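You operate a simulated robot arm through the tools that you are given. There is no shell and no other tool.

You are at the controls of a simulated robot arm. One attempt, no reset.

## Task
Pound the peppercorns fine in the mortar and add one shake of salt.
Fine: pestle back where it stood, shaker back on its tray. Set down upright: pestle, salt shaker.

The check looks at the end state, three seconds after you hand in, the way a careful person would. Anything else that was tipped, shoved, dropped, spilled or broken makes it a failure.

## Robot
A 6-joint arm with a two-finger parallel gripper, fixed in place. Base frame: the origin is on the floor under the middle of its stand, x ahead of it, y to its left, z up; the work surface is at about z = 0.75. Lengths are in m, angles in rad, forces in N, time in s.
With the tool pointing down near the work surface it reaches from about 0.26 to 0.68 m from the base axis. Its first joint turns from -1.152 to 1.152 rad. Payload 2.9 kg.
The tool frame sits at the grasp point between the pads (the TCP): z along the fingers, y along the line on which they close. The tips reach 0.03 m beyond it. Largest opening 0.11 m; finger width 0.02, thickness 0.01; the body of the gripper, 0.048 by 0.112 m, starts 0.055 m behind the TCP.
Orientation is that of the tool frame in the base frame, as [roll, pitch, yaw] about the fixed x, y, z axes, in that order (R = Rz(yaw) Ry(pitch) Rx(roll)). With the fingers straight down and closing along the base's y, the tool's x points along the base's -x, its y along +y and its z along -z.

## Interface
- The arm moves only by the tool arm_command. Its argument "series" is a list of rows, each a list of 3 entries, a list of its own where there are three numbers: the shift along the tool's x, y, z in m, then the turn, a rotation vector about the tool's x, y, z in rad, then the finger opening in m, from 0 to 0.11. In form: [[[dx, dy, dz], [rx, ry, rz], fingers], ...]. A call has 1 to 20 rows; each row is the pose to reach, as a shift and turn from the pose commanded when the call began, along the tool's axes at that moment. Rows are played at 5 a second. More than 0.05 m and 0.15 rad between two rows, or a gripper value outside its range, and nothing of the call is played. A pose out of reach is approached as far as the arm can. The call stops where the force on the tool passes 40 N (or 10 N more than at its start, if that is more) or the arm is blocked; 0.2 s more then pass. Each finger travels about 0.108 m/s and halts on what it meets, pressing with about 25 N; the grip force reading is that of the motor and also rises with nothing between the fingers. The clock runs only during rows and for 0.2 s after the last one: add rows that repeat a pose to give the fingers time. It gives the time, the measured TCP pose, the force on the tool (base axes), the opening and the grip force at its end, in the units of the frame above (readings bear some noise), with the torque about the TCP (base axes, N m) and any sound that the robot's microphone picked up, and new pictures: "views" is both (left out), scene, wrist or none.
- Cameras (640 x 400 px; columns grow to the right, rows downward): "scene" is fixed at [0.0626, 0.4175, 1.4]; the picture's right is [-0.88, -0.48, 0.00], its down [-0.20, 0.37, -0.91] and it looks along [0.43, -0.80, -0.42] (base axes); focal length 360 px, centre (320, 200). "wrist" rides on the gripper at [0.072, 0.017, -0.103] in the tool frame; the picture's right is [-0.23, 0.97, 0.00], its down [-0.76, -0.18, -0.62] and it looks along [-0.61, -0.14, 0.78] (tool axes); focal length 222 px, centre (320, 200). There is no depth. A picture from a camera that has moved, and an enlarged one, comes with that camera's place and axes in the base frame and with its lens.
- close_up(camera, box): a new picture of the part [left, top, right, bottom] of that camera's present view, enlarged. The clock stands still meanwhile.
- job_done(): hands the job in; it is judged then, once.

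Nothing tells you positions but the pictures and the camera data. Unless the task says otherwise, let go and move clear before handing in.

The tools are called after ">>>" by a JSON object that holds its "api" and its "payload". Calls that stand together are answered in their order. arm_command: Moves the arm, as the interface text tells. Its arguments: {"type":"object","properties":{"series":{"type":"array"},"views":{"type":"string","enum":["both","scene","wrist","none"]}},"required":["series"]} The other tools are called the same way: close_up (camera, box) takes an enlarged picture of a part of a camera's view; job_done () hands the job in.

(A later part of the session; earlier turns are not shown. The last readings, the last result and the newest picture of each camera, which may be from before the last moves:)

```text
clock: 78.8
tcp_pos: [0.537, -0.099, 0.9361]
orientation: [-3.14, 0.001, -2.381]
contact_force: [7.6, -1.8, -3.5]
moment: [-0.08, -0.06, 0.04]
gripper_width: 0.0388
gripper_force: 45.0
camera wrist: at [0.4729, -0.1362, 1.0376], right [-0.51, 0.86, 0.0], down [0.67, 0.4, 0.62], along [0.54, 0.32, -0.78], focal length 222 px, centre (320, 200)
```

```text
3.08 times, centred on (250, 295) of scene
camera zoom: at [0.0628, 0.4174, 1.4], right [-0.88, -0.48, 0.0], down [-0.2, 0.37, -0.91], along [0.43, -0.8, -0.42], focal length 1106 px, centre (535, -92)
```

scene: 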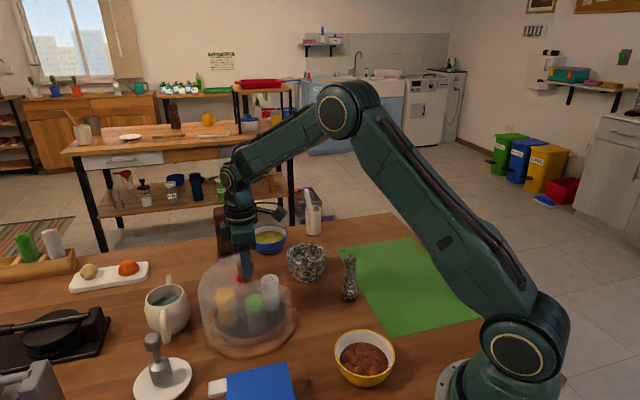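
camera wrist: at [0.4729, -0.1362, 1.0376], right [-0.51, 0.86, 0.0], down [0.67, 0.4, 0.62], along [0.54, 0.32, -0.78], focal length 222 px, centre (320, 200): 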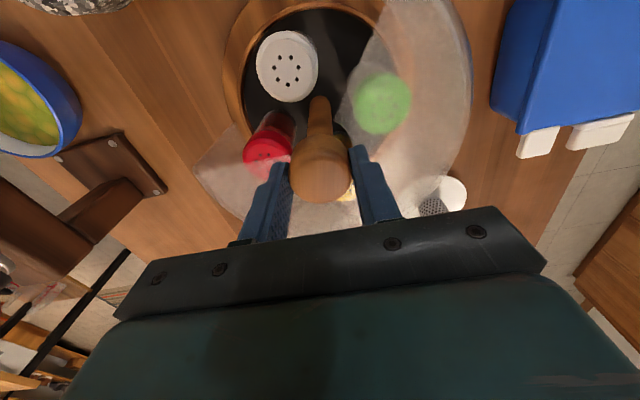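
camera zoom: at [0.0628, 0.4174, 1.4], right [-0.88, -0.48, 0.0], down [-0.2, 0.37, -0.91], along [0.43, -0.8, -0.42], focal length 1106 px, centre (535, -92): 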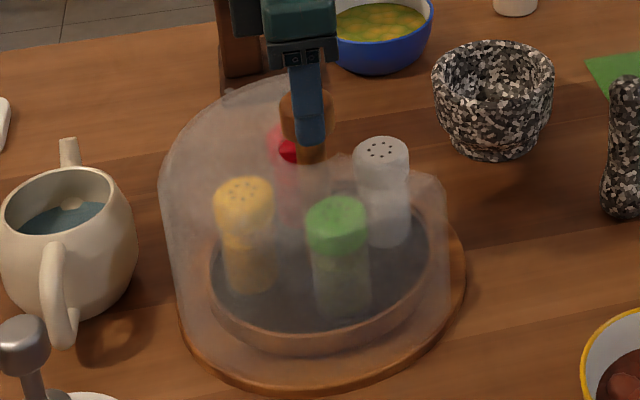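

The white shaker now sits in the hood's opening, at about (0.504, -0.146). I release the knob and lift clear.

>>> {"api": "arm_command", "payload": {"series": [[[0, 0, 0], [0, 0, 0], 0.045], [[0, 0, 0], [0, 0, 0], 0.065], [[0, 0, -0.02], [0, 0, 0], 0.08], [[0, 0, -0.06], [0, 0, 0], 0.08], [[0, 0, -0.1], [0, 0, 0], 0.08], [[0, 0, -0.14], [0, 0, 0], 0.08], [[0, 0, -0.18], [0, 0, 0], 0.08], [[0, 0, -0.18], [0, 0, 0], 0.08]], "views": "both"}}

>>> {"api": "close_up", "payload": {"camera": "wrist", "box": [200, 0, 480, 200]}}

>>> {"api": "close_up", "payload": {"camera": "scene", "box": [180, 230, 320, 360]}}

```text
clock: 80.6
tcp_pos: [0.537, -0.1009, 1.1161]
orientation: [-3.141, 0.001, -2.383]
contact_force: [-0.4, -0.3, 0.7]
moment: [0.03, -0.03, -0.02]
gripper_width: 0.08
gripper_force: 0.0
camera wrist: at [0.4724, -0.1362, 1.2181], right [-0.51, 0.86, 0.0], down [0.67, 0.4, 0.62], along [0.54, 0.32, -0.78], focal length 222 px, centre (320, 200)
```

scene: 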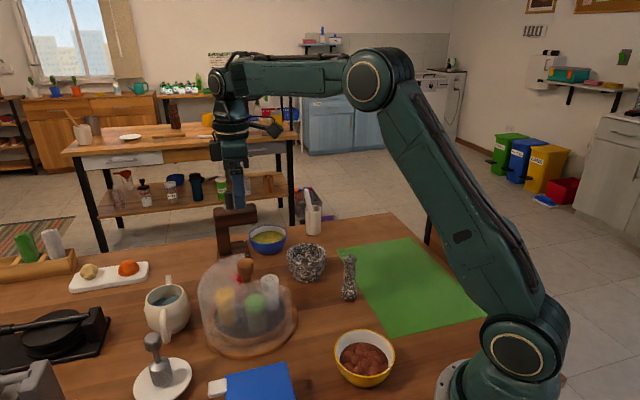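
wrist: 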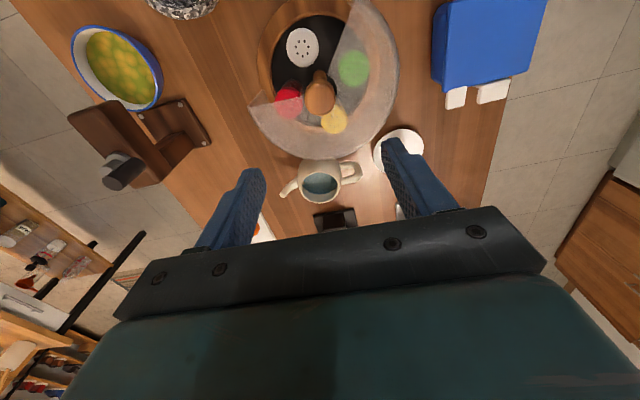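

```text
2.00 times, centred on (340, 100) of wrist
camera zoom: at [0.4724, -0.1362, 1.2181], right [-0.51, 0.86, 0.0], down [0.67, 0.4, 0.62], along [0.54, 0.32, -0.78], focal length 444 px, centre (280, 400)
```

zoom: 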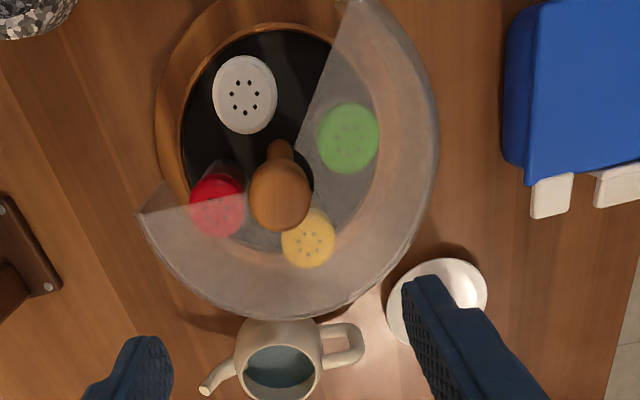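

```text
3.08 times, centred on (250, 295) of scene
camera zoom: at [0.0626, 0.4175, 1.4], right [-0.88, -0.48, 0.0], down [-0.2, 0.37, -0.91], along [0.43, -0.8, -0.42], focal length 1106 px, centre (535, -92)
```

zoom: 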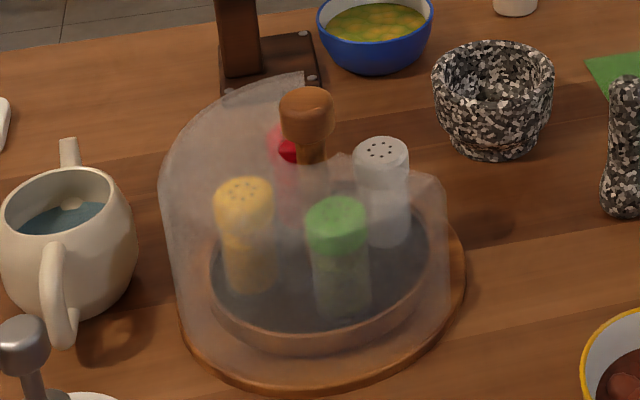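

The knob is released and the hood and base haven't moved. Next I'll test, in free space, whether the arm can take a near-horizontal grip pose with the camera on top: first I turn the tool about its axis while moving to an open area.

>>> {"api": "arm_command", "payload": {"series": [[[0.015, -0.0044, 0], [0, 0, 0.148], 0.06], [[0.03, -0.0088, 0], [0, 0, 0.296], 0.06], [[0.045, -0.0132, 0], [0, 0, 0.444], 0.06], [[0.06, -0.0176, 0], [0, 0, 0.592], 0.06], [[0.075, -0.022, 0], [0, 0, 0.74], 0.06], [[0.09, -0.0264, 0], [0, 0, 0.888], 0.06], [[0.105, -0.0308, 0], [0, 0, 1.036], 0.06], [[0.12, -0.0352, 0], [0, 0, 1.184], 0.06], [[0.135, -0.0396, 0], [0, 0, 1.332], 0.06], [[0.15, -0.044, 0], [0, 0, 1.48], 0.06], [[0.1657, -0.0483, 0], [0, 0, 1.628], 0.06], [[0.1657, -0.0483, 0], [0, 0, 1.628], 0.06]], "views": "scene"}}

```text
clock: 83.2
tcp_pos: [0.4499, -0.2488, 1.1152]
orientation: [3.141, 0.001, 2.271]
contact_force: [-0.7, 0.1, 0.0]
moment: [0.02, 0.03, -0.01]
gripper_width: 0.0602
gripper_force: 0.1
```

scene: 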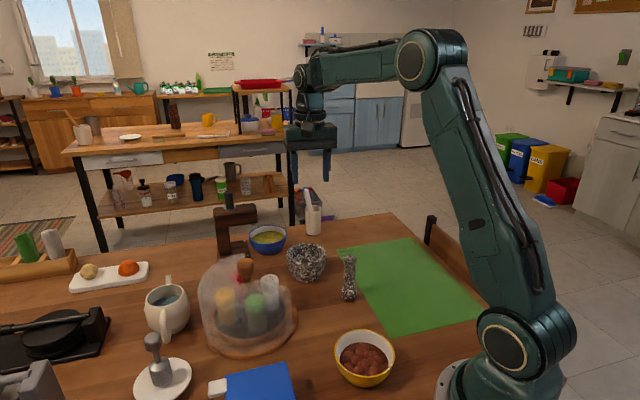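

>>> {"api": "arm_command", "payload": {"series": [[[0, 0, 0], [0, 0, 0.148], 0.06], [[0, 0, 0], [0, 0, 0.296], 0.06], [[0, 0, 0], [0, 0, 0.444], 0.06], [[0, 0, 0], [0, 0, 0.592], 0.06], [[0, 0, 0], [0, 0, 0.74], 0.06], [[0, 0, 0], [0, 0, 0.888], 0.06], [[0, 0, 0], [0, 0, 1.036], 0.06], [[0, 0, 0], [0, 0, 1.184], 0.06], [[0, 0, 0], [0, 0, 1.332], 0.06], [[0, 0, 0], [0, 0, 1.48], 0.06], [[0, 0, 0], [0, 0, 1.628], 0.06], [[0, 0, 0], [0, 0, 1.66], 0.06], [[0, 0, 0], [0, 0, 1.66], 0.06]], "views": "scene"}}

```text
clock: 86.0
tcp_pos: [0.4502, -0.2481, 1.1166]
orientation: [3.141, 0.0, 0.613]
contact_force: [0.0, 0.1, 0.7]
moment: [-0.01, 0.02, 0.01]
gripper_width: 0.0597
gripper_force: 0.1
```

scene: 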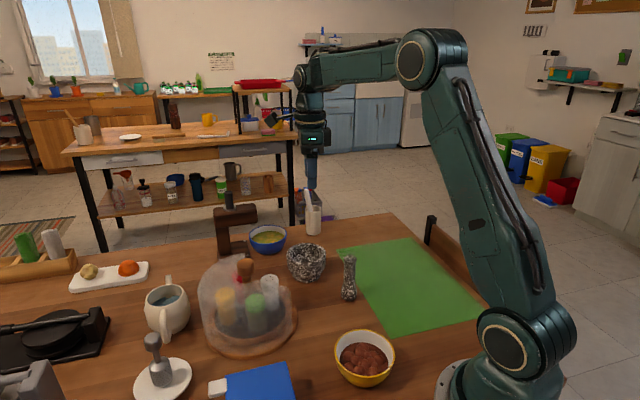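

The arm can turn fully. Now I pitch the tool up toward horizontal, pointing along about 35° azimuth.

>>> {"api": "arm_command", "payload": {"series": [[[0, 0, 0], [0, 0.14, 0], 0.06], [[0, 0, 0], [0, 0.28, 0], 0.06], [[0, 0, 0], [0, 0.42, 0], 0.06], [[0, 0, 0], [0, 0.56, 0], 0.06], [[0, 0, 0], [0, 0.7, 0], 0.06], [[0, 0, 0], [0, 0.84, 0], 0.06], [[0, 0, 0], [0, 0.98, 0], 0.06], [[0, 0, 0], [0, 1.1, 0], 0.06], [[0, 0, 0], [0, 1.22, 0], 0.06], [[0, 0, 0], [0, 1.22, 0], 0.06]], "views": "both"}}

```text
clock: 88.2
tcp_pos: [0.4498, -0.2486, 1.1159]
orientation: [-3.14, -1.223, 0.614]
contact_force: [-0.2, 0.2, -1.0]
moment: [-0.01, 0.03, -0.02]
gripper_width: 0.0597
gripper_force: 0.0
camera wrist: at [0.4006, -0.3033, 1.218], right [0.5, -0.84, -0.21], down [-0.79, -0.34, -0.5], along [0.35, 0.42, -0.84], focal length 222 px, centre (320, 200)
```

scene: 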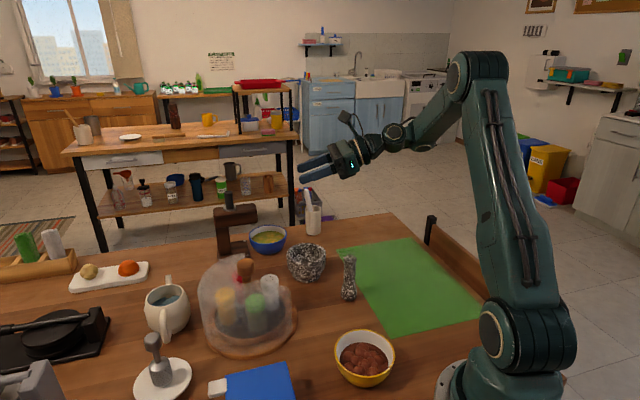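
wrist: 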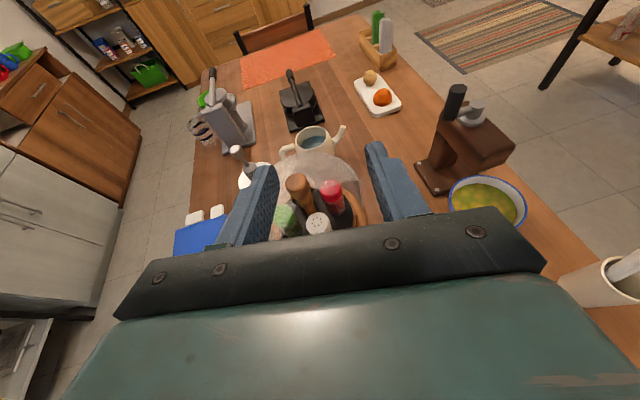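

The tool can point nearly horizontal with the camera on top. For clearance from the pestle and hood I choose a heading of about 30° and 35° below horizontal, and move to a stand-off in front of the opening.

>>> {"api": "arm_command", "payload": {"series": [[[-0.0182, -0.0104, 0.0065], [-0.014, -0.044, 0.005], 0.06], [[-0.0365, -0.0209, 0.0129], [-0.028, -0.087, 0.01], 0.06], [[-0.0547, -0.0313, 0.0194], [-0.043, -0.131, 0.015], 0.06], [[-0.0729, -0.0417, 0.0258], [-0.057, -0.175, 0.021], 0.06], [[-0.0912, -0.0522, 0.0323], [-0.071, -0.218, 0.026], 0.06], [[-0.1094, -0.0626, 0.0387], [-0.085, -0.262, 0.031], 0.06], [[-0.1094, -0.0626, 0.0387], [-0.085, -0.262, 0.031], 0.06]], "views": "both"}}

>>> {"api": "close_up", "payload": {"camera": "wrist", "box": [220, 80, 420, 250]}}

```text
clock: 89.8
tcp_pos: [0.4139, -0.198, 1.0001]
orientation: [3.12, -0.96, 0.542]
contact_force: [0.6, -0.2, -0.3]
moment: [0.04, 0.0, 0.04]
gripper_width: 0.06
gripper_force: 0.1
camera wrist: at [0.3833, -0.2322, 1.1176], right [0.38, -0.91, -0.17], down [-0.91, -0.32, -0.27], along [0.19, 0.26, -0.95], focal length 222 px, centre (320, 200)
```

scene: 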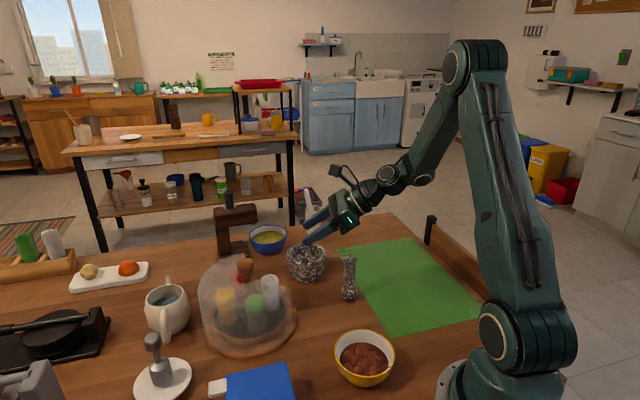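
wrist: 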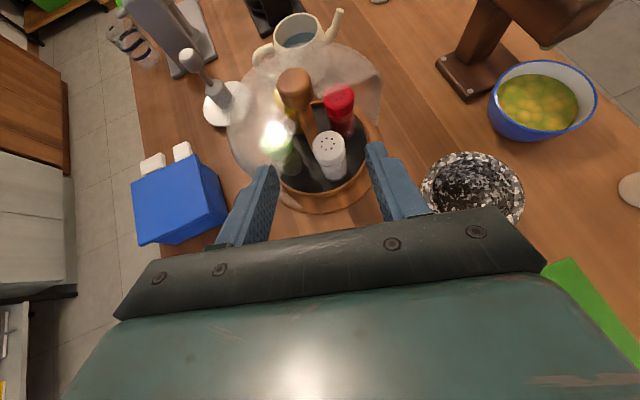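

```text
2.35 times, centred on (320, 165) of wrist
camera zoom: at [0.3833, -0.2322, 1.1176], right [0.38, -0.91, -0.17], down [-0.91, -0.32, -0.27], along [0.19, 0.26, -0.95], focal length 523 px, centre (320, 282)
```

zoom: 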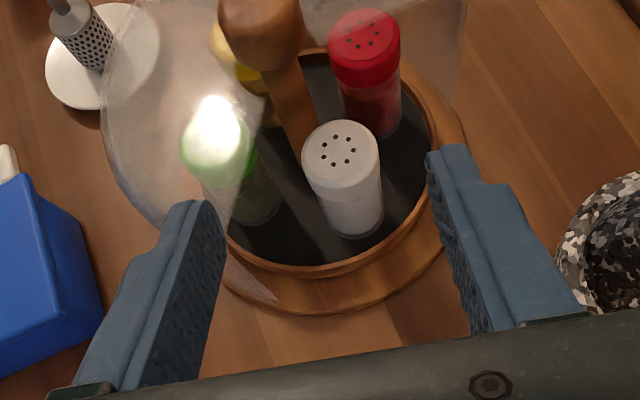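

The white shaker's axis is at (0.505, -0.144). I adjust the heading to about 34° for more room at the hood's edge, and descend to a stand-off 12 cm before it along the tool axis.

>>> {"api": "arm_command", "payload": {"series": [[[-0.0216, 0.0011, 0.0175], [0.016, 0, -0.0075], 0.06], [[-0.0432, 0.0022, 0.035], [0.032, 0, -0.015], 0.06], [[-0.0649, 0.0032, 0.0526], [0.049, 0, -0.0225], 0.06], [[-0.0865, 0.0043, 0.0701], [0.065, 0, -0.03], 0.06], [[-0.0865, 0.0043, 0.0701], [0.065, 0, -0.03], 0.06]], "views": "both"}}

>>> {"api": "close_up", "payload": {"camera": "wrist", "box": [220, 60, 420, 230]}}

>>> {"api": "close_up", "payload": {"camera": "scene", "box": [230, 170, 430, 320]}}

```text
clock: 91.0
tcp_pos: [0.422, -0.1997, 0.8879]
orientation: [-3.139, -0.958, 0.591]
contact_force: [0.1, -0.1, -0.2]
moment: [0.03, 0.01, -0.01]
gripper_width: 0.0601
gripper_force: 0.1
camera wrist: at [0.3967, -0.2368, 1.0055], right [0.44, -0.88, -0.19], down [-0.88, -0.38, -0.26], along [0.16, 0.28, -0.95], focal length 222 px, centre (320, 200)
```

scene: 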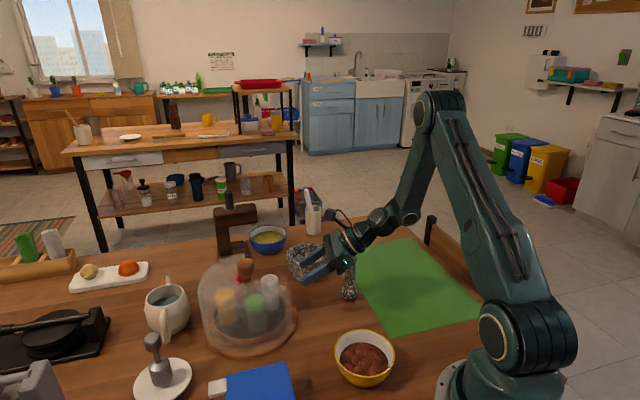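
wrist: 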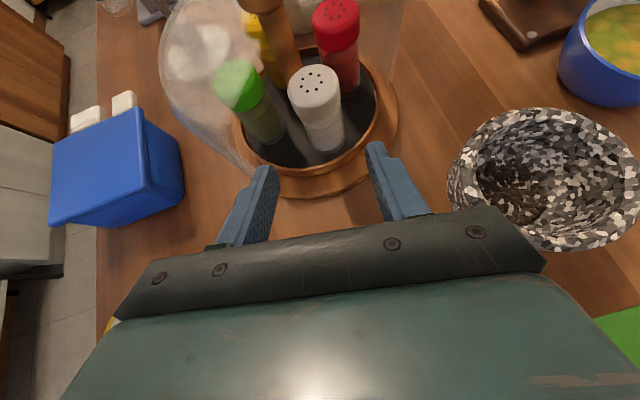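

```text
2.35 times, centred on (320, 145) of wrist
camera zoom: at [0.3967, -0.2368, 1.0055], right [0.44, -0.88, -0.19], down [-0.88, -0.38, -0.26], along [0.16, 0.28, -0.95], focal length 523 px, centre (320, 329)
```

zoom: 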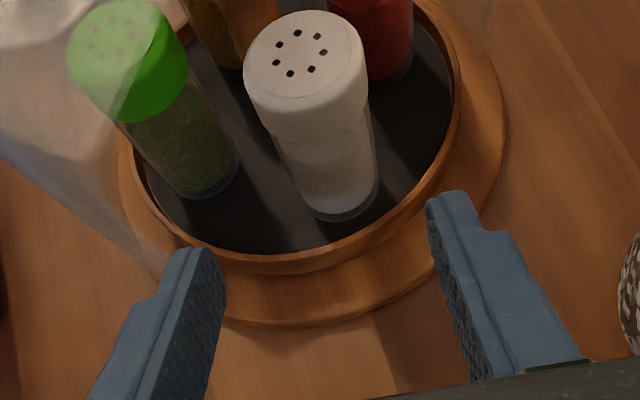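

```text
2.67 times, centred on (330, 245) of scene
camera zoom: at [0.0626, 0.4175, 1.4], right [-0.88, -0.48, 0.0], down [-0.2, 0.37, -0.91], along [0.43, -0.8, -0.42], focal length 959 px, centre (293, 80)
```

zoom: 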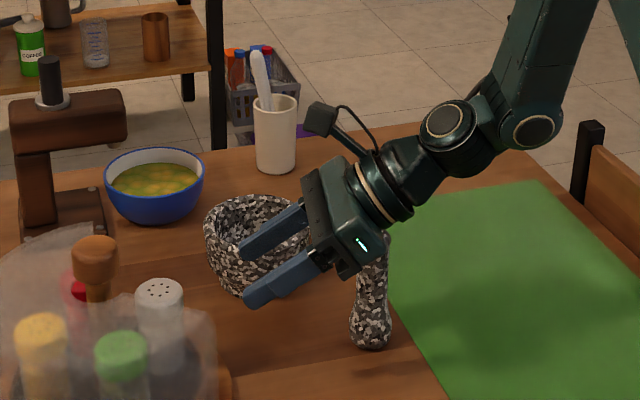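

The shaker is aligned between the fingers to about a millimetre. I narrow the opening a little and advance halfway, then look again.

>>> {"api": "arm_command", "payload": {"series": [[[-0.001, 0.0005, 0.02], [0, 0, 0], 0.056], [[-0.002, 0.001, 0.04], [0, 0, 0], 0.056], [[-0.003, 0.001, 0.06], [0, 0, 0], 0.056], [[-0.003, 0.001, 0.07], [0, 0, 0], 0.056], [[-0.003, 0.001, 0.07], [0, 0, 0], 0.056]], "views": "both"}}

>>> {"api": "close_up", "payload": {"camera": "wrist", "box": [220, 40, 420, 230]}}

>>> {"api": "close_up", "payload": {"camera": "scene", "box": [200, 190, 400, 340]}}

```text
clock: 92.2
tcp_pos: [0.469, -0.169, 0.8463]
orientation: [-3.14, -0.958, 0.593]
contact_force: [-0.3, -0.6, -0.4]
moment: [0.0, -0.03, 0.02]
gripper_width: 0.056
gripper_force: 0.0
camera wrist: at [0.4429, -0.2063, 0.9631], right [0.44, -0.88, -0.19], down [-0.88, -0.38, -0.26], along [0.16, 0.28, -0.95], focal length 222 px, centre (320, 200)
```

scene: 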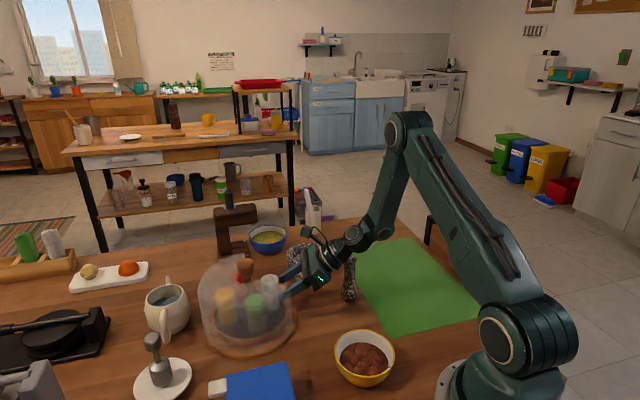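
wrist: 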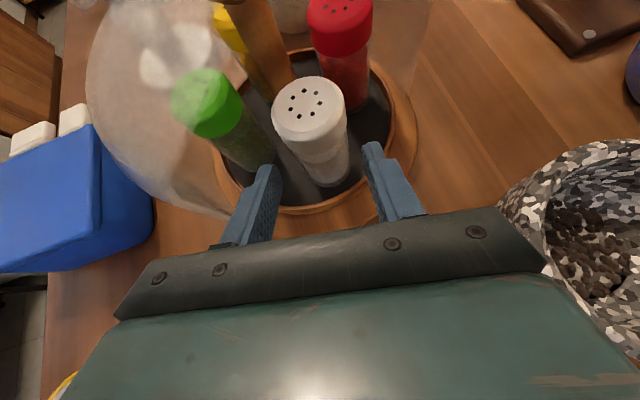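

```text
2.11 times, centred on (320, 135) of wrist
camera zoom: at [0.4429, -0.2063, 0.9631], right [0.44, -0.88, -0.19], down [-0.88, -0.38, -0.26], along [0.16, 0.28, -0.95], focal length 468 px, centre (320, 337)
```

zoom: 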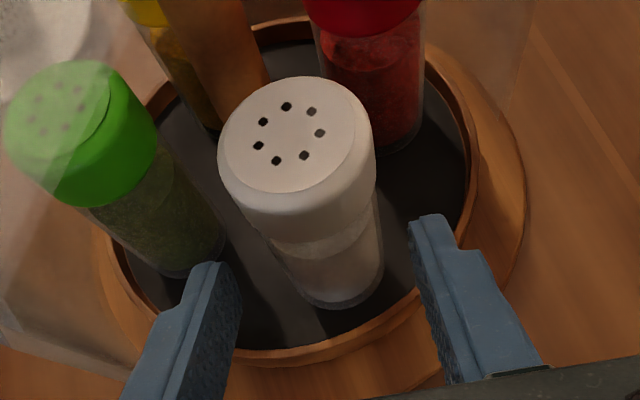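

```text
2.67 times, centred on (300, 265) of scene
camera zoom: at [0.0626, 0.4175, 1.4], right [-0.88, -0.48, 0.0], down [-0.2, 0.37, -0.91], along [0.43, -0.8, -0.42], focal length 959 px, centre (373, 27)
```

zoom: 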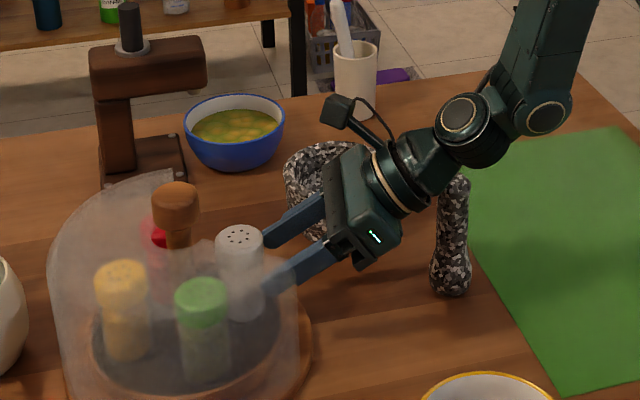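

Clear on all sides, no contact. I advance the rest of the way so that the fingers straddle the shaker's glass body below the cap.

>>> {"api": "arm_command", "payload": {"series": [[[-0.002, 0.0008, 0.015], [0, 0, 0], 0.056], [[-0.004, 0.0015, 0.03], [0, 0, 0], 0.056], [[-0.0057, 0.0015, 0.042], [0, 0, 0], 0.056], [[-0.0057, 0.0015, 0.05], [0, 0, 0], 0.056], [[-0.0057, 0.0015, 0.05], [0, 0, 0], 0.056]], "views": "both"}}

>>> {"api": "close_up", "payload": {"camera": "wrist", "box": [220, 40, 420, 230]}}

>>> {"api": "close_up", "payload": {"camera": "scene", "box": [200, 190, 400, 340]}}

```text
clock: 93.4
tcp_pos: [0.5008, -0.1485, 0.8119]
orientation: [-3.138, -0.957, 0.592]
contact_force: [1.1, -0.3, 0.1]
moment: [0.01, -0.01, -0.01]
gripper_width: 0.0559
gripper_force: 0.0
camera wrist: at [0.4747, -0.1858, 0.9297], right [0.44, -0.88, -0.19], down [-0.89, -0.38, -0.26], along [0.16, 0.28, -0.95], focal length 222 px, centre (320, 200)
```

scene: 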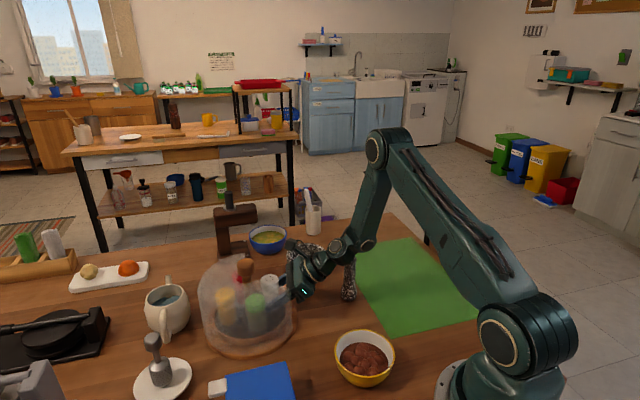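
wrist: 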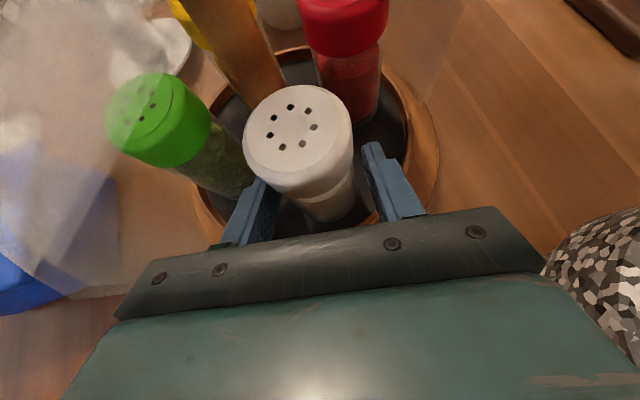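

```text
2.11 times, centred on (320, 135) of wrist
camera zoom: at [0.4747, -0.1858, 0.9297], right [0.44, -0.88, -0.19], down [-0.89, -0.38, -0.26], along [0.16, 0.28, -0.95], focal length 468 px, centre (320, 337)
```

zoom: 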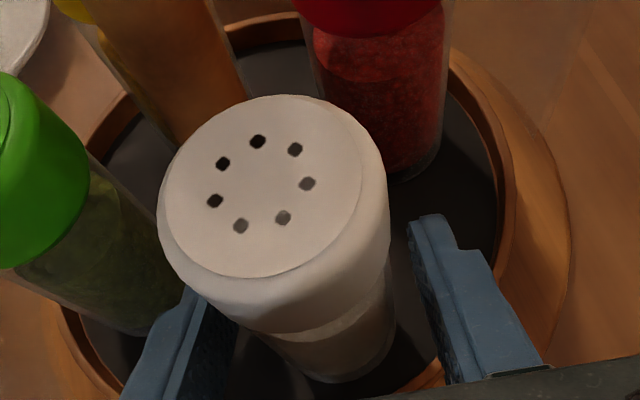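

```text
2.67 times, centred on (300, 265) of scene
camera zoom: at [0.0626, 0.4175, 1.4], right [-0.88, -0.48, 0.0], down [-0.2, 0.37, -0.91], along [0.43, -0.8, -0.42], focal length 959 px, centre (373, 27)
```

zoom: 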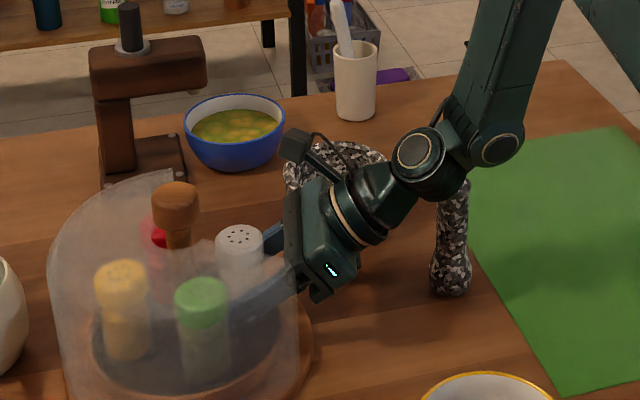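

The shaker's body is centred between the fingers with no contact. I close on it.

>>> {"api": "arm_command", "payload": {"series": [[[0, 0, 0], [0, 0, 0], 0.05], [[0, 0, 0], [0, 0, 0], 0.045], [[0, 0, 0], [0, 0, 0], 0.04], [[0, 0, 0], [0, 0, 0], 0.035], [[0, 0, 0], [0, 0, 0], 0.02], [[0, 0, 0], [0, 0, 0], 0.0], [[0, 0, 0], [0, 0, 0], 0.0]], "views": "both"}}

>>> {"api": "close_up", "payload": {"camera": "wrist", "box": [220, 40, 420, 230]}}

```text
clock: 95.0
tcp_pos: [0.5008, -0.149, 0.8117]
orientation: [-3.141, -0.957, 0.592]
contact_force: [-0.2, -1.5, -0.5]
moment: [-0.04, -0.04, -0.01]
gripper_width: 0.042
gripper_force: 25.8
camera wrist: at [0.4746, -0.1859, 0.9299], right [0.44, -0.88, -0.19], down [-0.88, -0.38, -0.26], along [0.16, 0.28, -0.95], focal length 222 px, centre (320, 200)
```

scene: 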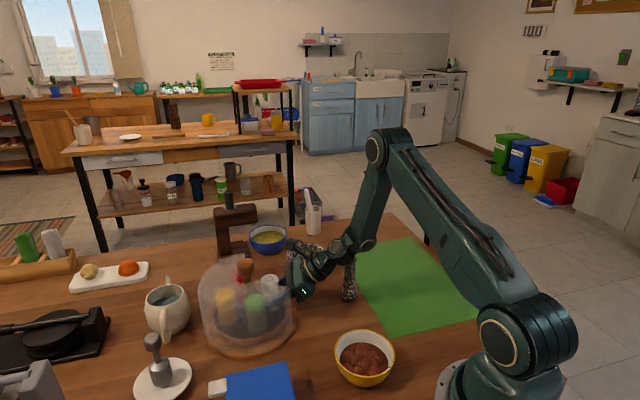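
wrist: 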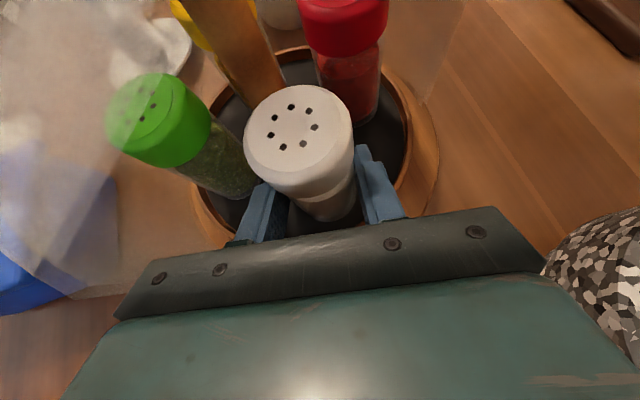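

```text
2.11 times, centred on (320, 135) of wrist
camera zoom: at [0.4746, -0.1859, 0.9299], right [0.44, -0.88, -0.19], down [-0.88, -0.38, -0.26], along [0.16, 0.28, -0.95], focal length 468 px, centre (320, 337)
```

zoom: 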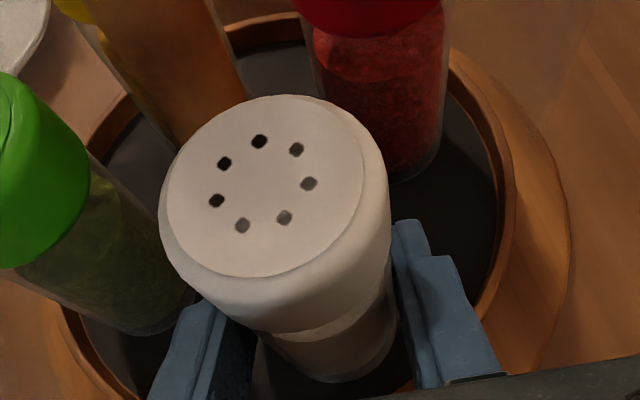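

The shaker is held (width 0.042). I lift it off the tray and back it out through the opening, keeping it upright.

>>> {"api": "arm_command", "payload": {"series": [[[0.0082, 0, -0.0057], [0, 0, 0], 0.0], [[0.0246, 0, -0.0172], [0, 0, 0], 0.0], [[0.0295, 0, -0.0451], [0, 0, 0], 0.0], [[0.0286, 0, -0.0812], [0, 0, 0], 0.0], [[0.036, 0, -0.1229], [0, 0, 0], 0.0], [[0.0573, 0, -0.1623], [0, 0, 0], 0.0], [[0.09, 0, -0.1852], [0, 0, 0], 0.0], [[0.09, 0, -0.1852], [0, 0, 0], 0.0]], "views": "both"}}

>>> {"api": "close_up", "payload": {"camera": "scene", "box": [180, 170, 400, 340]}}

```text
clock: 96.8
tcp_pos: [0.4179, -0.2031, 0.9928]
orientation: [-3.138, -0.958, 0.594]
contact_force: [0.2, 0.8, -1.2]
moment: [0.0, -0.01, 0.03]
gripper_width: 0.0419
gripper_force: 25.2
camera wrist: at [0.3918, -0.2414, 1.1105], right [0.44, -0.88, -0.19], down [-0.88, -0.38, -0.26], along [0.16, 0.28, -0.95], focal length 222 px, centre (320, 200)
```

scene: 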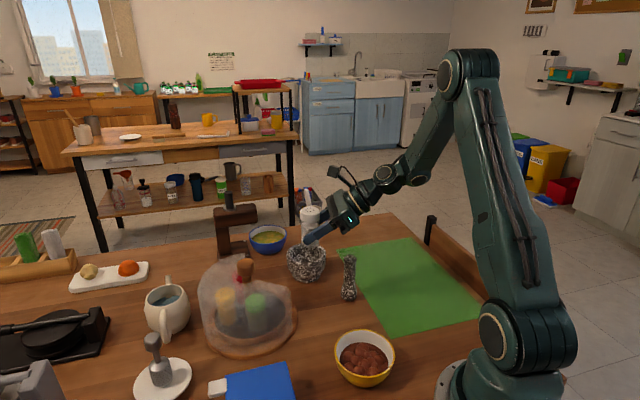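
wrist: 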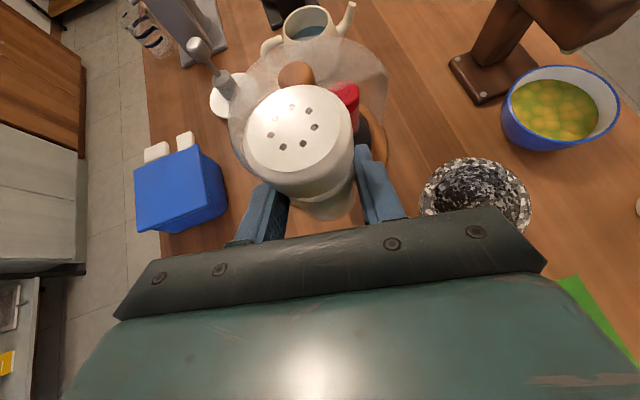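

```text
2.35 times, centred on (290, 255) of scene
camera zoom: at [0.0626, 0.4175, 1.4], right [-0.88, -0.48, 0.0], down [-0.2, 0.37, -0.91], along [0.43, -0.8, -0.42], focal length 846 px, centre (391, 71)
```

zoom: 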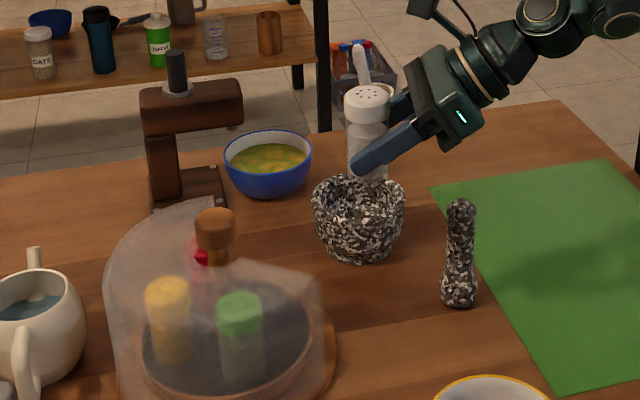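

The shaker is out and upright. Keeping it upright, I now swing the heading from +34° to about -48° (between pestle and hood) while carrying it above the mortar.

>>> {"api": "arm_command", "payload": {"series": [[[0.0032, 0.0166, -0.0018], [-0.1171, 0, 0.0821], 0.0], [[0.0065, 0.0333, -0.0037], [-0.2342, 0, 0.1642], 0.0], [[0.0097, 0.0499, -0.0055], [-0.3513, 0, 0.2463], 0.0], [[0.0129, 0.0666, -0.0073], [-0.4684, 0, 0.3284], 0.0], [[0.0162, 0.0832, -0.0092], [-0.5855, 0, 0.4105], 0.0], [[0.0194, 0.0998, -0.011], [-0.7026, 0, 0.4926], 0.0], [[0.0226, 0.1165, -0.0128], [-0.8197, 0, 0.5747], 0.0], [[0.0258, 0.1331, -0.0146], [-0.9368, 0, 0.6568], 0.0], [[0.0291, 0.1498, -0.0165], [-1.0539, 0, 0.7389], 0.0], [[0.0323, 0.1664, -0.0183], [-1.171, 0, 0.821], 0.0], [[0.0323, 0.1664, -0.0183], [-1.171, 0, 0.821], 0.0]], "views": "both"}}

```text
clock: 99.2
tcp_pos: [0.4686, -0.3443, 1.017]
orientation: [3.127, -0.962, -0.524]
contact_force: [0.4, 0.6, -1.2]
moment: [0.03, -0.01, -0.03]
gripper_width: 0.042
gripper_force: 24.7
out of reach, approached as far as the arm can: row 8, 9, 10, 11
camera wrist: at [0.4238, -0.3346, 1.1341], right [-0.61, -0.77, -0.18], down [-0.72, 0.63, -0.27], along [0.32, -0.03, -0.95], focal length 222 px, centre (320, 200)
```

scene: 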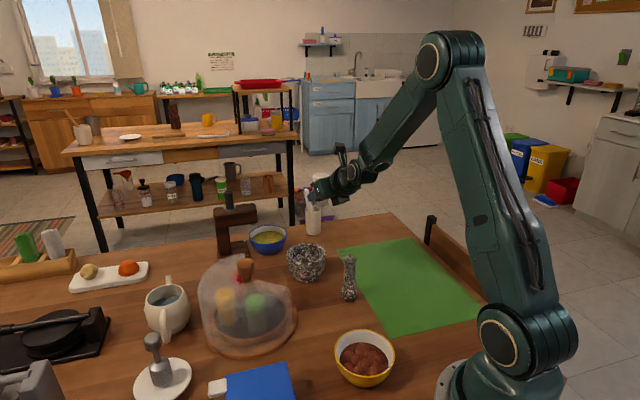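
wrist: 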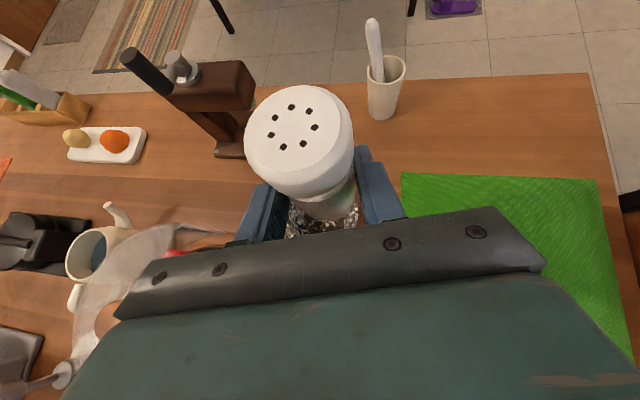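

The arm reached a joint limit at heading -30°. I check from which pose my next shift counts with a zero move.

>>> {"api": "arm_command", "payload": {"series": [[[0, 0, 0], [0, 0, 0], 0.0]], "views": "none"}}

```text
clock: 99.6
tcp_pos: [0.469, -0.3437, 1.0172]
orientation: [3.131, -0.962, -0.527]
contact_force: [-0.2, -0.9, -0.5]
moment: [-0.02, 0.03, 0.03]
gripper_width: 0.0418
gripper_force: 25.5
```

The zero move works from the reached pose. I roll the tool 60° away from that limit (the shaker only tips about 48°, holes still well up), which should free the heading.

>>> {"api": "arm_command", "payload": {"series": [[[0, 0, 0], [0, 0, -0.13], 0.0], [[0, 0, 0], [0, 0, -0.26], 0.0], [[0, 0, 0], [0, 0, -0.39], 0.0], [[0, 0, 0], [0, 0, -0.52], 0.0], [[0, 0, 0], [0, 0, -0.65], 0.0], [[0, 0, 0], [0, 0, -0.78], 0.0], [[0, 0, 0], [0, 0, -0.91], 0.0], [[0, 0, 0], [0, 0, -1.05], 0.0]], "views": "both"}}

```text
clock: 101.4
tcp_pos: [0.4681, -0.3438, 1.0162]
orientation: [2.244, -0.413, 0.721]
contact_force: [-0.7, 0.7, -0.8]
moment: [0.01, 0.03, 0.0]
gripper_width: 0.0418
gripper_force: 25.0
camera wrist: at [0.4489, -0.2671, 1.1143], right [0.02, -0.79, 0.61], down [-0.99, -0.08, -0.08], along [0.11, -0.6, -0.79], focal length 222 px, centre (320, 200)
```

scene: 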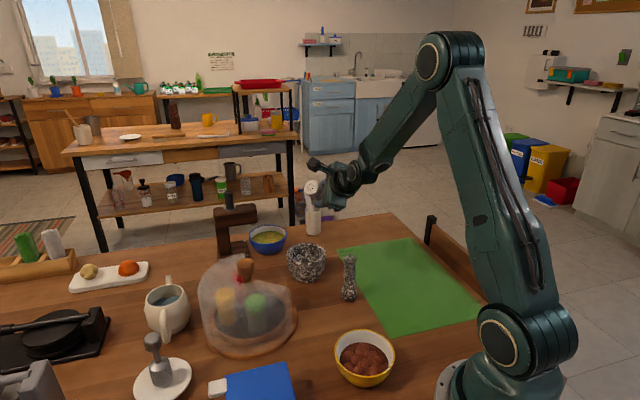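
wrist: 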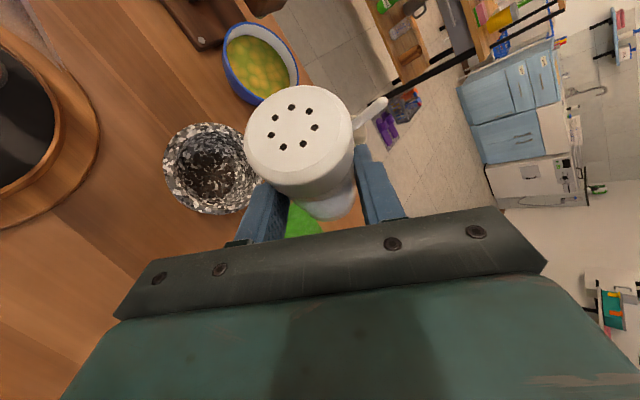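

The cap is tipped sideways by a moderate angle and nothing fell. Now I pitch the tool from 35° below to about 15° above horizontal while moving higher and over the mortar.

>>> {"api": "arm_command", "payload": {"series": [[[0.0079, 0.0042, -0.0002], [-0.1088, 0.061, 0], 0.0], [[0.0157, 0.0084, -0.0004], [-0.2175, 0.122, 0], 0.0], [[0.0236, 0.0126, -0.0006], [-0.3263, 0.183, 0], 0.0], [[0.0315, 0.0168, -0.0008], [-0.435, 0.244, 0], 0.0], [[0.0394, 0.021, -0.001], [-0.5438, 0.305, 0], 0.0], [[0.0472, 0.0252, -0.0012], [-0.6525, 0.366, 0], 0.0], [[0.0551, 0.0294, -0.0014], [-0.7613, 0.427, 0], 0.0], [[0.0551, 0.0294, -0.0014], [-0.7613, 0.427, 0], 0.0]], "views": "both"}}

```text
clock: 103.2
tcp_pos: [0.5151, -0.3332, 1.0635]
orientation: [1.274, -0.492, 1.169]
contact_force: [0.2, 0.2, -0.5]
moment: [-0.01, -0.01, 0.01]
gripper_width: 0.0417
gripper_force: 25.1
out of reach, approached as far as the arm can: row 7, 8
camera wrist: at [0.4475, -0.2271, 1.0836], right [-0.51, -0.48, 0.71], down [-0.7, -0.25, -0.67], along [0.5, -0.84, -0.2], focal length 222 px, centre (320, 200)
```

scene: 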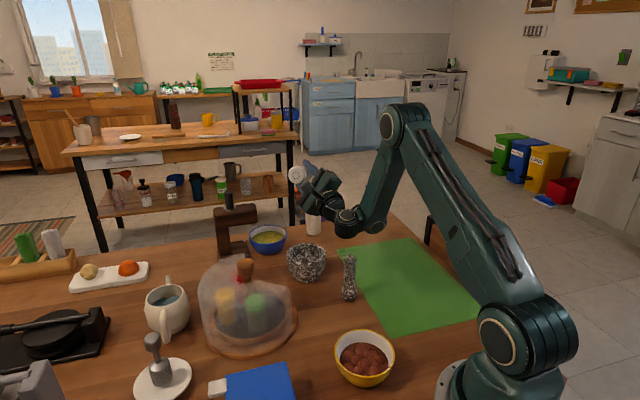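
wrist: 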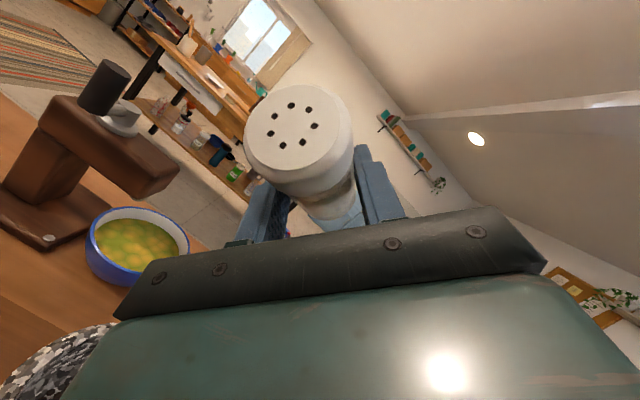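

The tool now points about 15° upward over the mortar and the shaker is still tilted only moderately. I turn the heading to about -48° to get more clearance from the pestle, and come a bit lower.

>>> {"api": "arm_command", "payload": {"series": [[[-0.0065, -0.0077, -0.0018], [-0.0457, -0.0815, -0.0249], 0.0], [[-0.0129, -0.0154, -0.0037], [-0.0913, -0.1629, -0.0499], 0.0], [[-0.0194, -0.0231, -0.0055], [-0.137, -0.2444, -0.0748], 0.0], [[-0.0194, -0.0231, -0.0055], [-0.137, -0.2444, -0.0748], 0.0]], "views": "both"}}

>>> {"api": "close_up", "payload": {"camera": "scene", "box": [220, 150, 420, 300]}}

```text
clock: 104.2
tcp_pos: [0.5122, -0.3371, 1.0323]
orientation: [1.265, -0.493, 0.889]
contact_force: [0.2, 0.3, -1.5]
moment: [0.0, 0.03, -0.02]
gripper_width: 0.0417
gripper_force: 24.9
out of reach, approached as far as the arm can: row 3, 4
camera wrist: at [0.4765, -0.2157, 1.0511], right [-0.63, -0.31, 0.71], down [-0.74, -0.05, -0.67], along [0.24, -0.95, -0.2], focal length 222 px, centre (320, 200)
```

scene: 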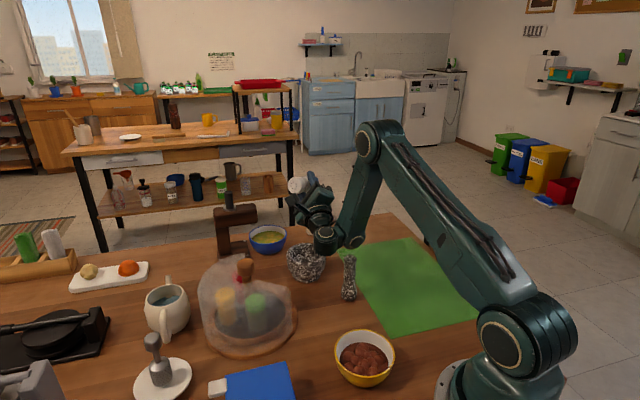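
wrist: 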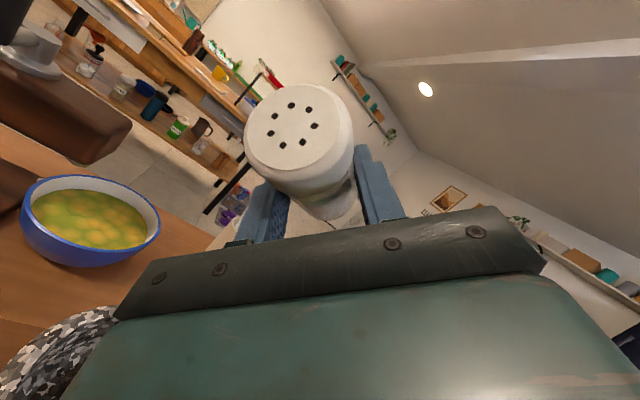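

```text
2.67 times, centred on (320, 225) of scene
camera zoom: at [0.0626, 0.4175, 1.4], right [-0.88, -0.48, 0.0], down [-0.2, 0.37, -0.91], along [0.43, -0.8, -0.42], focal length 959 px, centre (320, 133)
```

zoom: 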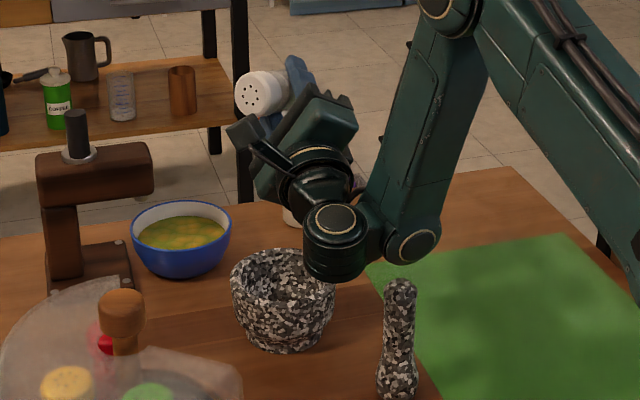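

The heading is about -47°, elevation 15°, and the wrist pitch seems at its limit here. I lower the elevation to about 10° and come down a little to get the cap nearer the mortar.

>>> {"api": "arm_command", "payload": {"series": [[[-0.0098, -0.0177, -0.0019], [0.0379, -0.0214, 0], 0.0], [[-0.0195, -0.0354, -0.0037], [0.0758, -0.0427, 0], 0.0], [[-0.0195, -0.0354, -0.0037], [0.0758, -0.0427, 0], 0.0]], "views": "scene"}}

```text
clock: 105.0
tcp_pos: [0.5031, -0.3359, 0.986]
orientation: [1.364, -0.503, 0.841]
contact_force: [-0.9, 0.8, -1.9]
moment: [0.02, 0.03, 0.0]
gripper_width: 0.0416
gripper_force: 24.9
out of reach, approached as far as the arm can: row 1, 2, 3
```

scene: 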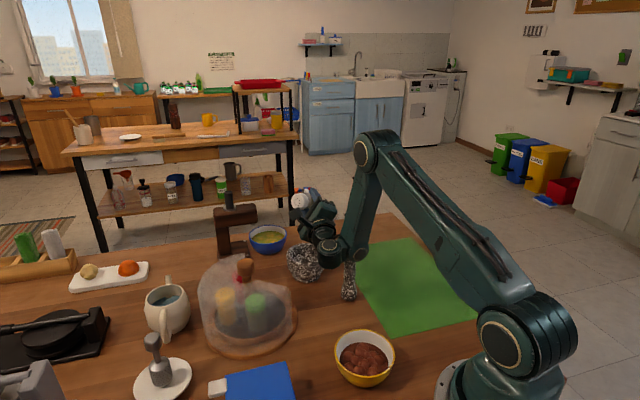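

The wrist limit pulls me short here. I go a bit higher with a slightly lower elevation (about 8°), which should be fully reachable.

>>> {"api": "arm_command", "payload": {"series": [[[0.0078, 0.0076, 0.0098], [0.0183, -0.0103, 0], 0.0], [[0.0155, 0.0152, 0.0197], [0.0366, -0.0206, 0], 0.0], [[0.0155, 0.0152, 0.0197], [0.0366, -0.0206, 0], 0.0]], "views": "none"}}

```text
clock: 105.8
tcp_pos: [0.4863, -0.3295, 0.9929]
orientation: [1.413, -0.507, 0.818]
contact_force: [0.0, 0.2, -0.7]
moment: [0.02, 0.02, 0.0]
gripper_width: 0.0418
gripper_force: 24.4
out of reach, approached as far as the arm can: row 1, 2, 3
```

The solver is at some wrist limit in this corner. I go back up to the height where it was reachable, with the heading eased to about -40°, and check.

>>> {"api": "arm_command", "payload": {"series": [[[0.0154, 0.0155, 0.0108], [0.021, 0.0374, 0.0059], 0.0], [[0.0309, 0.031, 0.0216], [0.0421, 0.0749, 0.0119], 0.0], [[0.0463, 0.0465, 0.0324], [0.0631, 0.1123, 0.0178], 0.0], [[0.0463, 0.0465, 0.0324], [0.0631, 0.1123, 0.0178], 0.0]], "views": "both"}}

>>> {"api": "close_up", "payload": {"camera": "scene", "box": [240, 100, 480, 290]}}

```text
clock: 106.8
tcp_pos: [0.4784, -0.3185, 1.0365]
orientation: [1.411, -0.509, 0.948]
contact_force: [0.0, 0.3, -0.7]
moment: [0.0, -0.01, 0.01]
gripper_width: 0.0416
gripper_force: 24.8
out of reach, approached as far as the arm can: row 1, 2, 3, 4
camera wrist: at [0.4298, -0.205, 1.0714], right [-0.51, -0.45, 0.73], down [-0.79, -0.09, -0.61], along [0.34, -0.89, -0.31], focal length 222 px, centre (320, 200)
```

scene: 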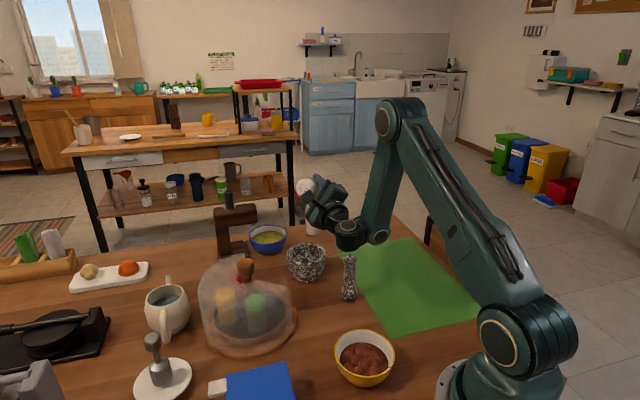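
wrist: 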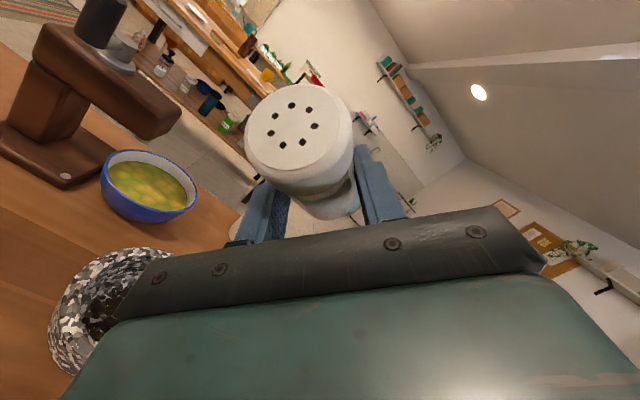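

```text
2.11 times, centred on (360, 195) of scene
camera zoom: at [0.0626, 0.4175, 1.4], right [-0.88, -0.48, 0.0], down [-0.2, 0.37, -0.91], along [0.43, -0.8, -0.42], focal length 757 px, centre (236, 210)
```

zoom: 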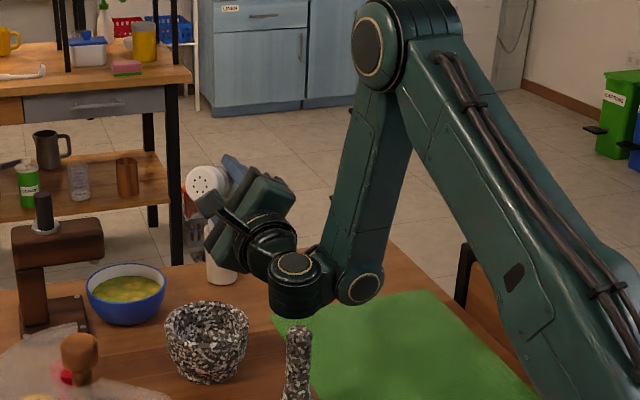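

Orientation is reached but the position falls short radially, so some wrist joint is near its limit. I try a small further roll (shaker still tipped less than 90°) and an outward move, to see if that frees it.

>>> {"api": "arm_command", "payload": {"series": [[[0, 0, 0], [0, 0, -0.1], 0.0], [[0, 0, 0], [0, 0, -0.2], 0.0], [[0, 0, 0.01], [0, 0, -0.2], 0.0], [[0, 0, 0.02], [0, 0, -0.2], 0.0]], "views": "none"}}

```text
clock: 107.8
tcp_pos: [0.4798, -0.3227, 1.0327]
orientation: [1.423, -0.31, 0.916]
contact_force: [-0.3, -1.5, -0.6]
moment: [-0.01, 0.0, -0.02]
gripper_width: 0.0417
gripper_force: 25.2
out of reach, approached as far as the arm can: row 3, 4
```

Rolling is free but moving outward is not at this elevation. At 15° elevation the position over the mortar was reachable, so I pitch back up and move out there.

>>> {"api": "arm_command", "payload": {"series": [[[0, 0, 0], [-0.0595, 0.0193, 0], 0.0], [[0, 0, 0], [-0.1189, 0.0385, 0], 0.0], [[0.0045, -0.0029, 0.0176], [-0.1189, 0.0385, 0], 0.0], [[0.009, -0.0057, 0.0352], [-0.1189, 0.0385, 0], 0.0], [[0.009, -0.0057, 0.0352], [-0.1189, 0.0385, 0], 0.0]], "views": "none"}}

```text
clock: 109.0
tcp_pos: [0.5144, -0.3374, 1.0347]
orientation: [1.298, -0.302, 0.954]
contact_force: [0.3, -0.4, -0.8]
moment: [-0.04, 0.01, 0.01]
gripper_width: 0.0414
gripper_force: 24.9
out of reach, approached as far as the arm can: row 2
```

I'm now at the wanted place, elevation 15°, heading -40°. I try to come 3 cm lower.

>>> {"api": "arm_command", "payload": {"series": [[[-0.0045, -0.0138, -0.0039], [0, 0, 0], 0.0], [[-0.0089, -0.0276, -0.0077], [0, 0, 0], 0.0]], "views": "both"}}

>>> {"api": "close_up", "payload": {"camera": "scene", "box": [240, 130, 440, 300]}}

```text
clock: 109.6
tcp_pos: [0.5129, -0.3371, 1.004]
orientation: [1.297, -0.302, 0.954]
contact_force: [-0.6, 0.2, -0.7]
moment: [0.01, 0.04, 0.0]
gripper_width: 0.0418
gripper_force: 24.8
camera wrist: at [0.4711, -0.2169, 1.0132], right [-0.5, -0.25, 0.83], down [-0.81, -0.19, -0.55], along [0.3, -0.95, -0.11], focal length 222 px, centre (320, 200)
```

scene: 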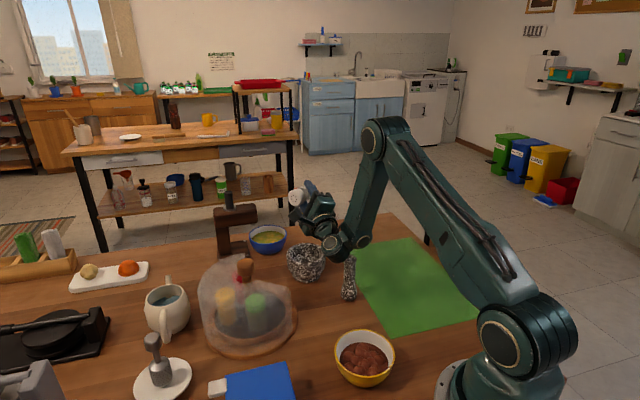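
wrist: 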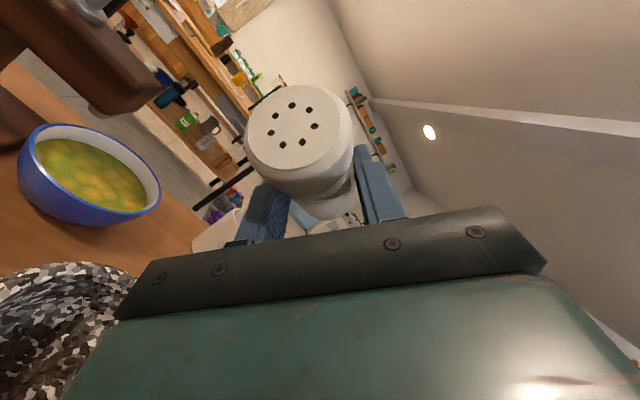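

```text
2.35 times, centred on (340, 215) of scene
camera zoom: at [0.0626, 0.4175, 1.4], right [-0.88, -0.48, 0.0], down [-0.2, 0.37, -0.91], along [0.43, -0.8, -0.42], focal length 846 px, centre (273, 165)
```

zoom: 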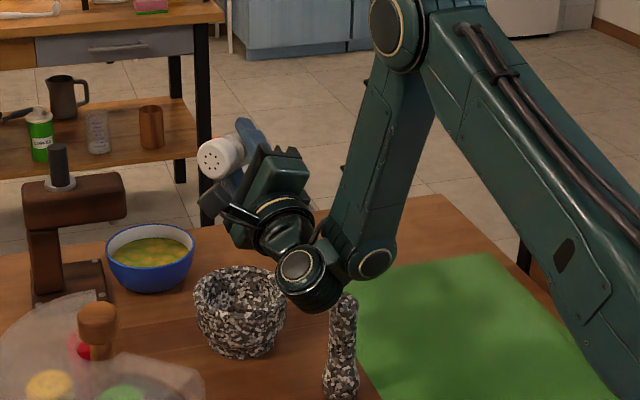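

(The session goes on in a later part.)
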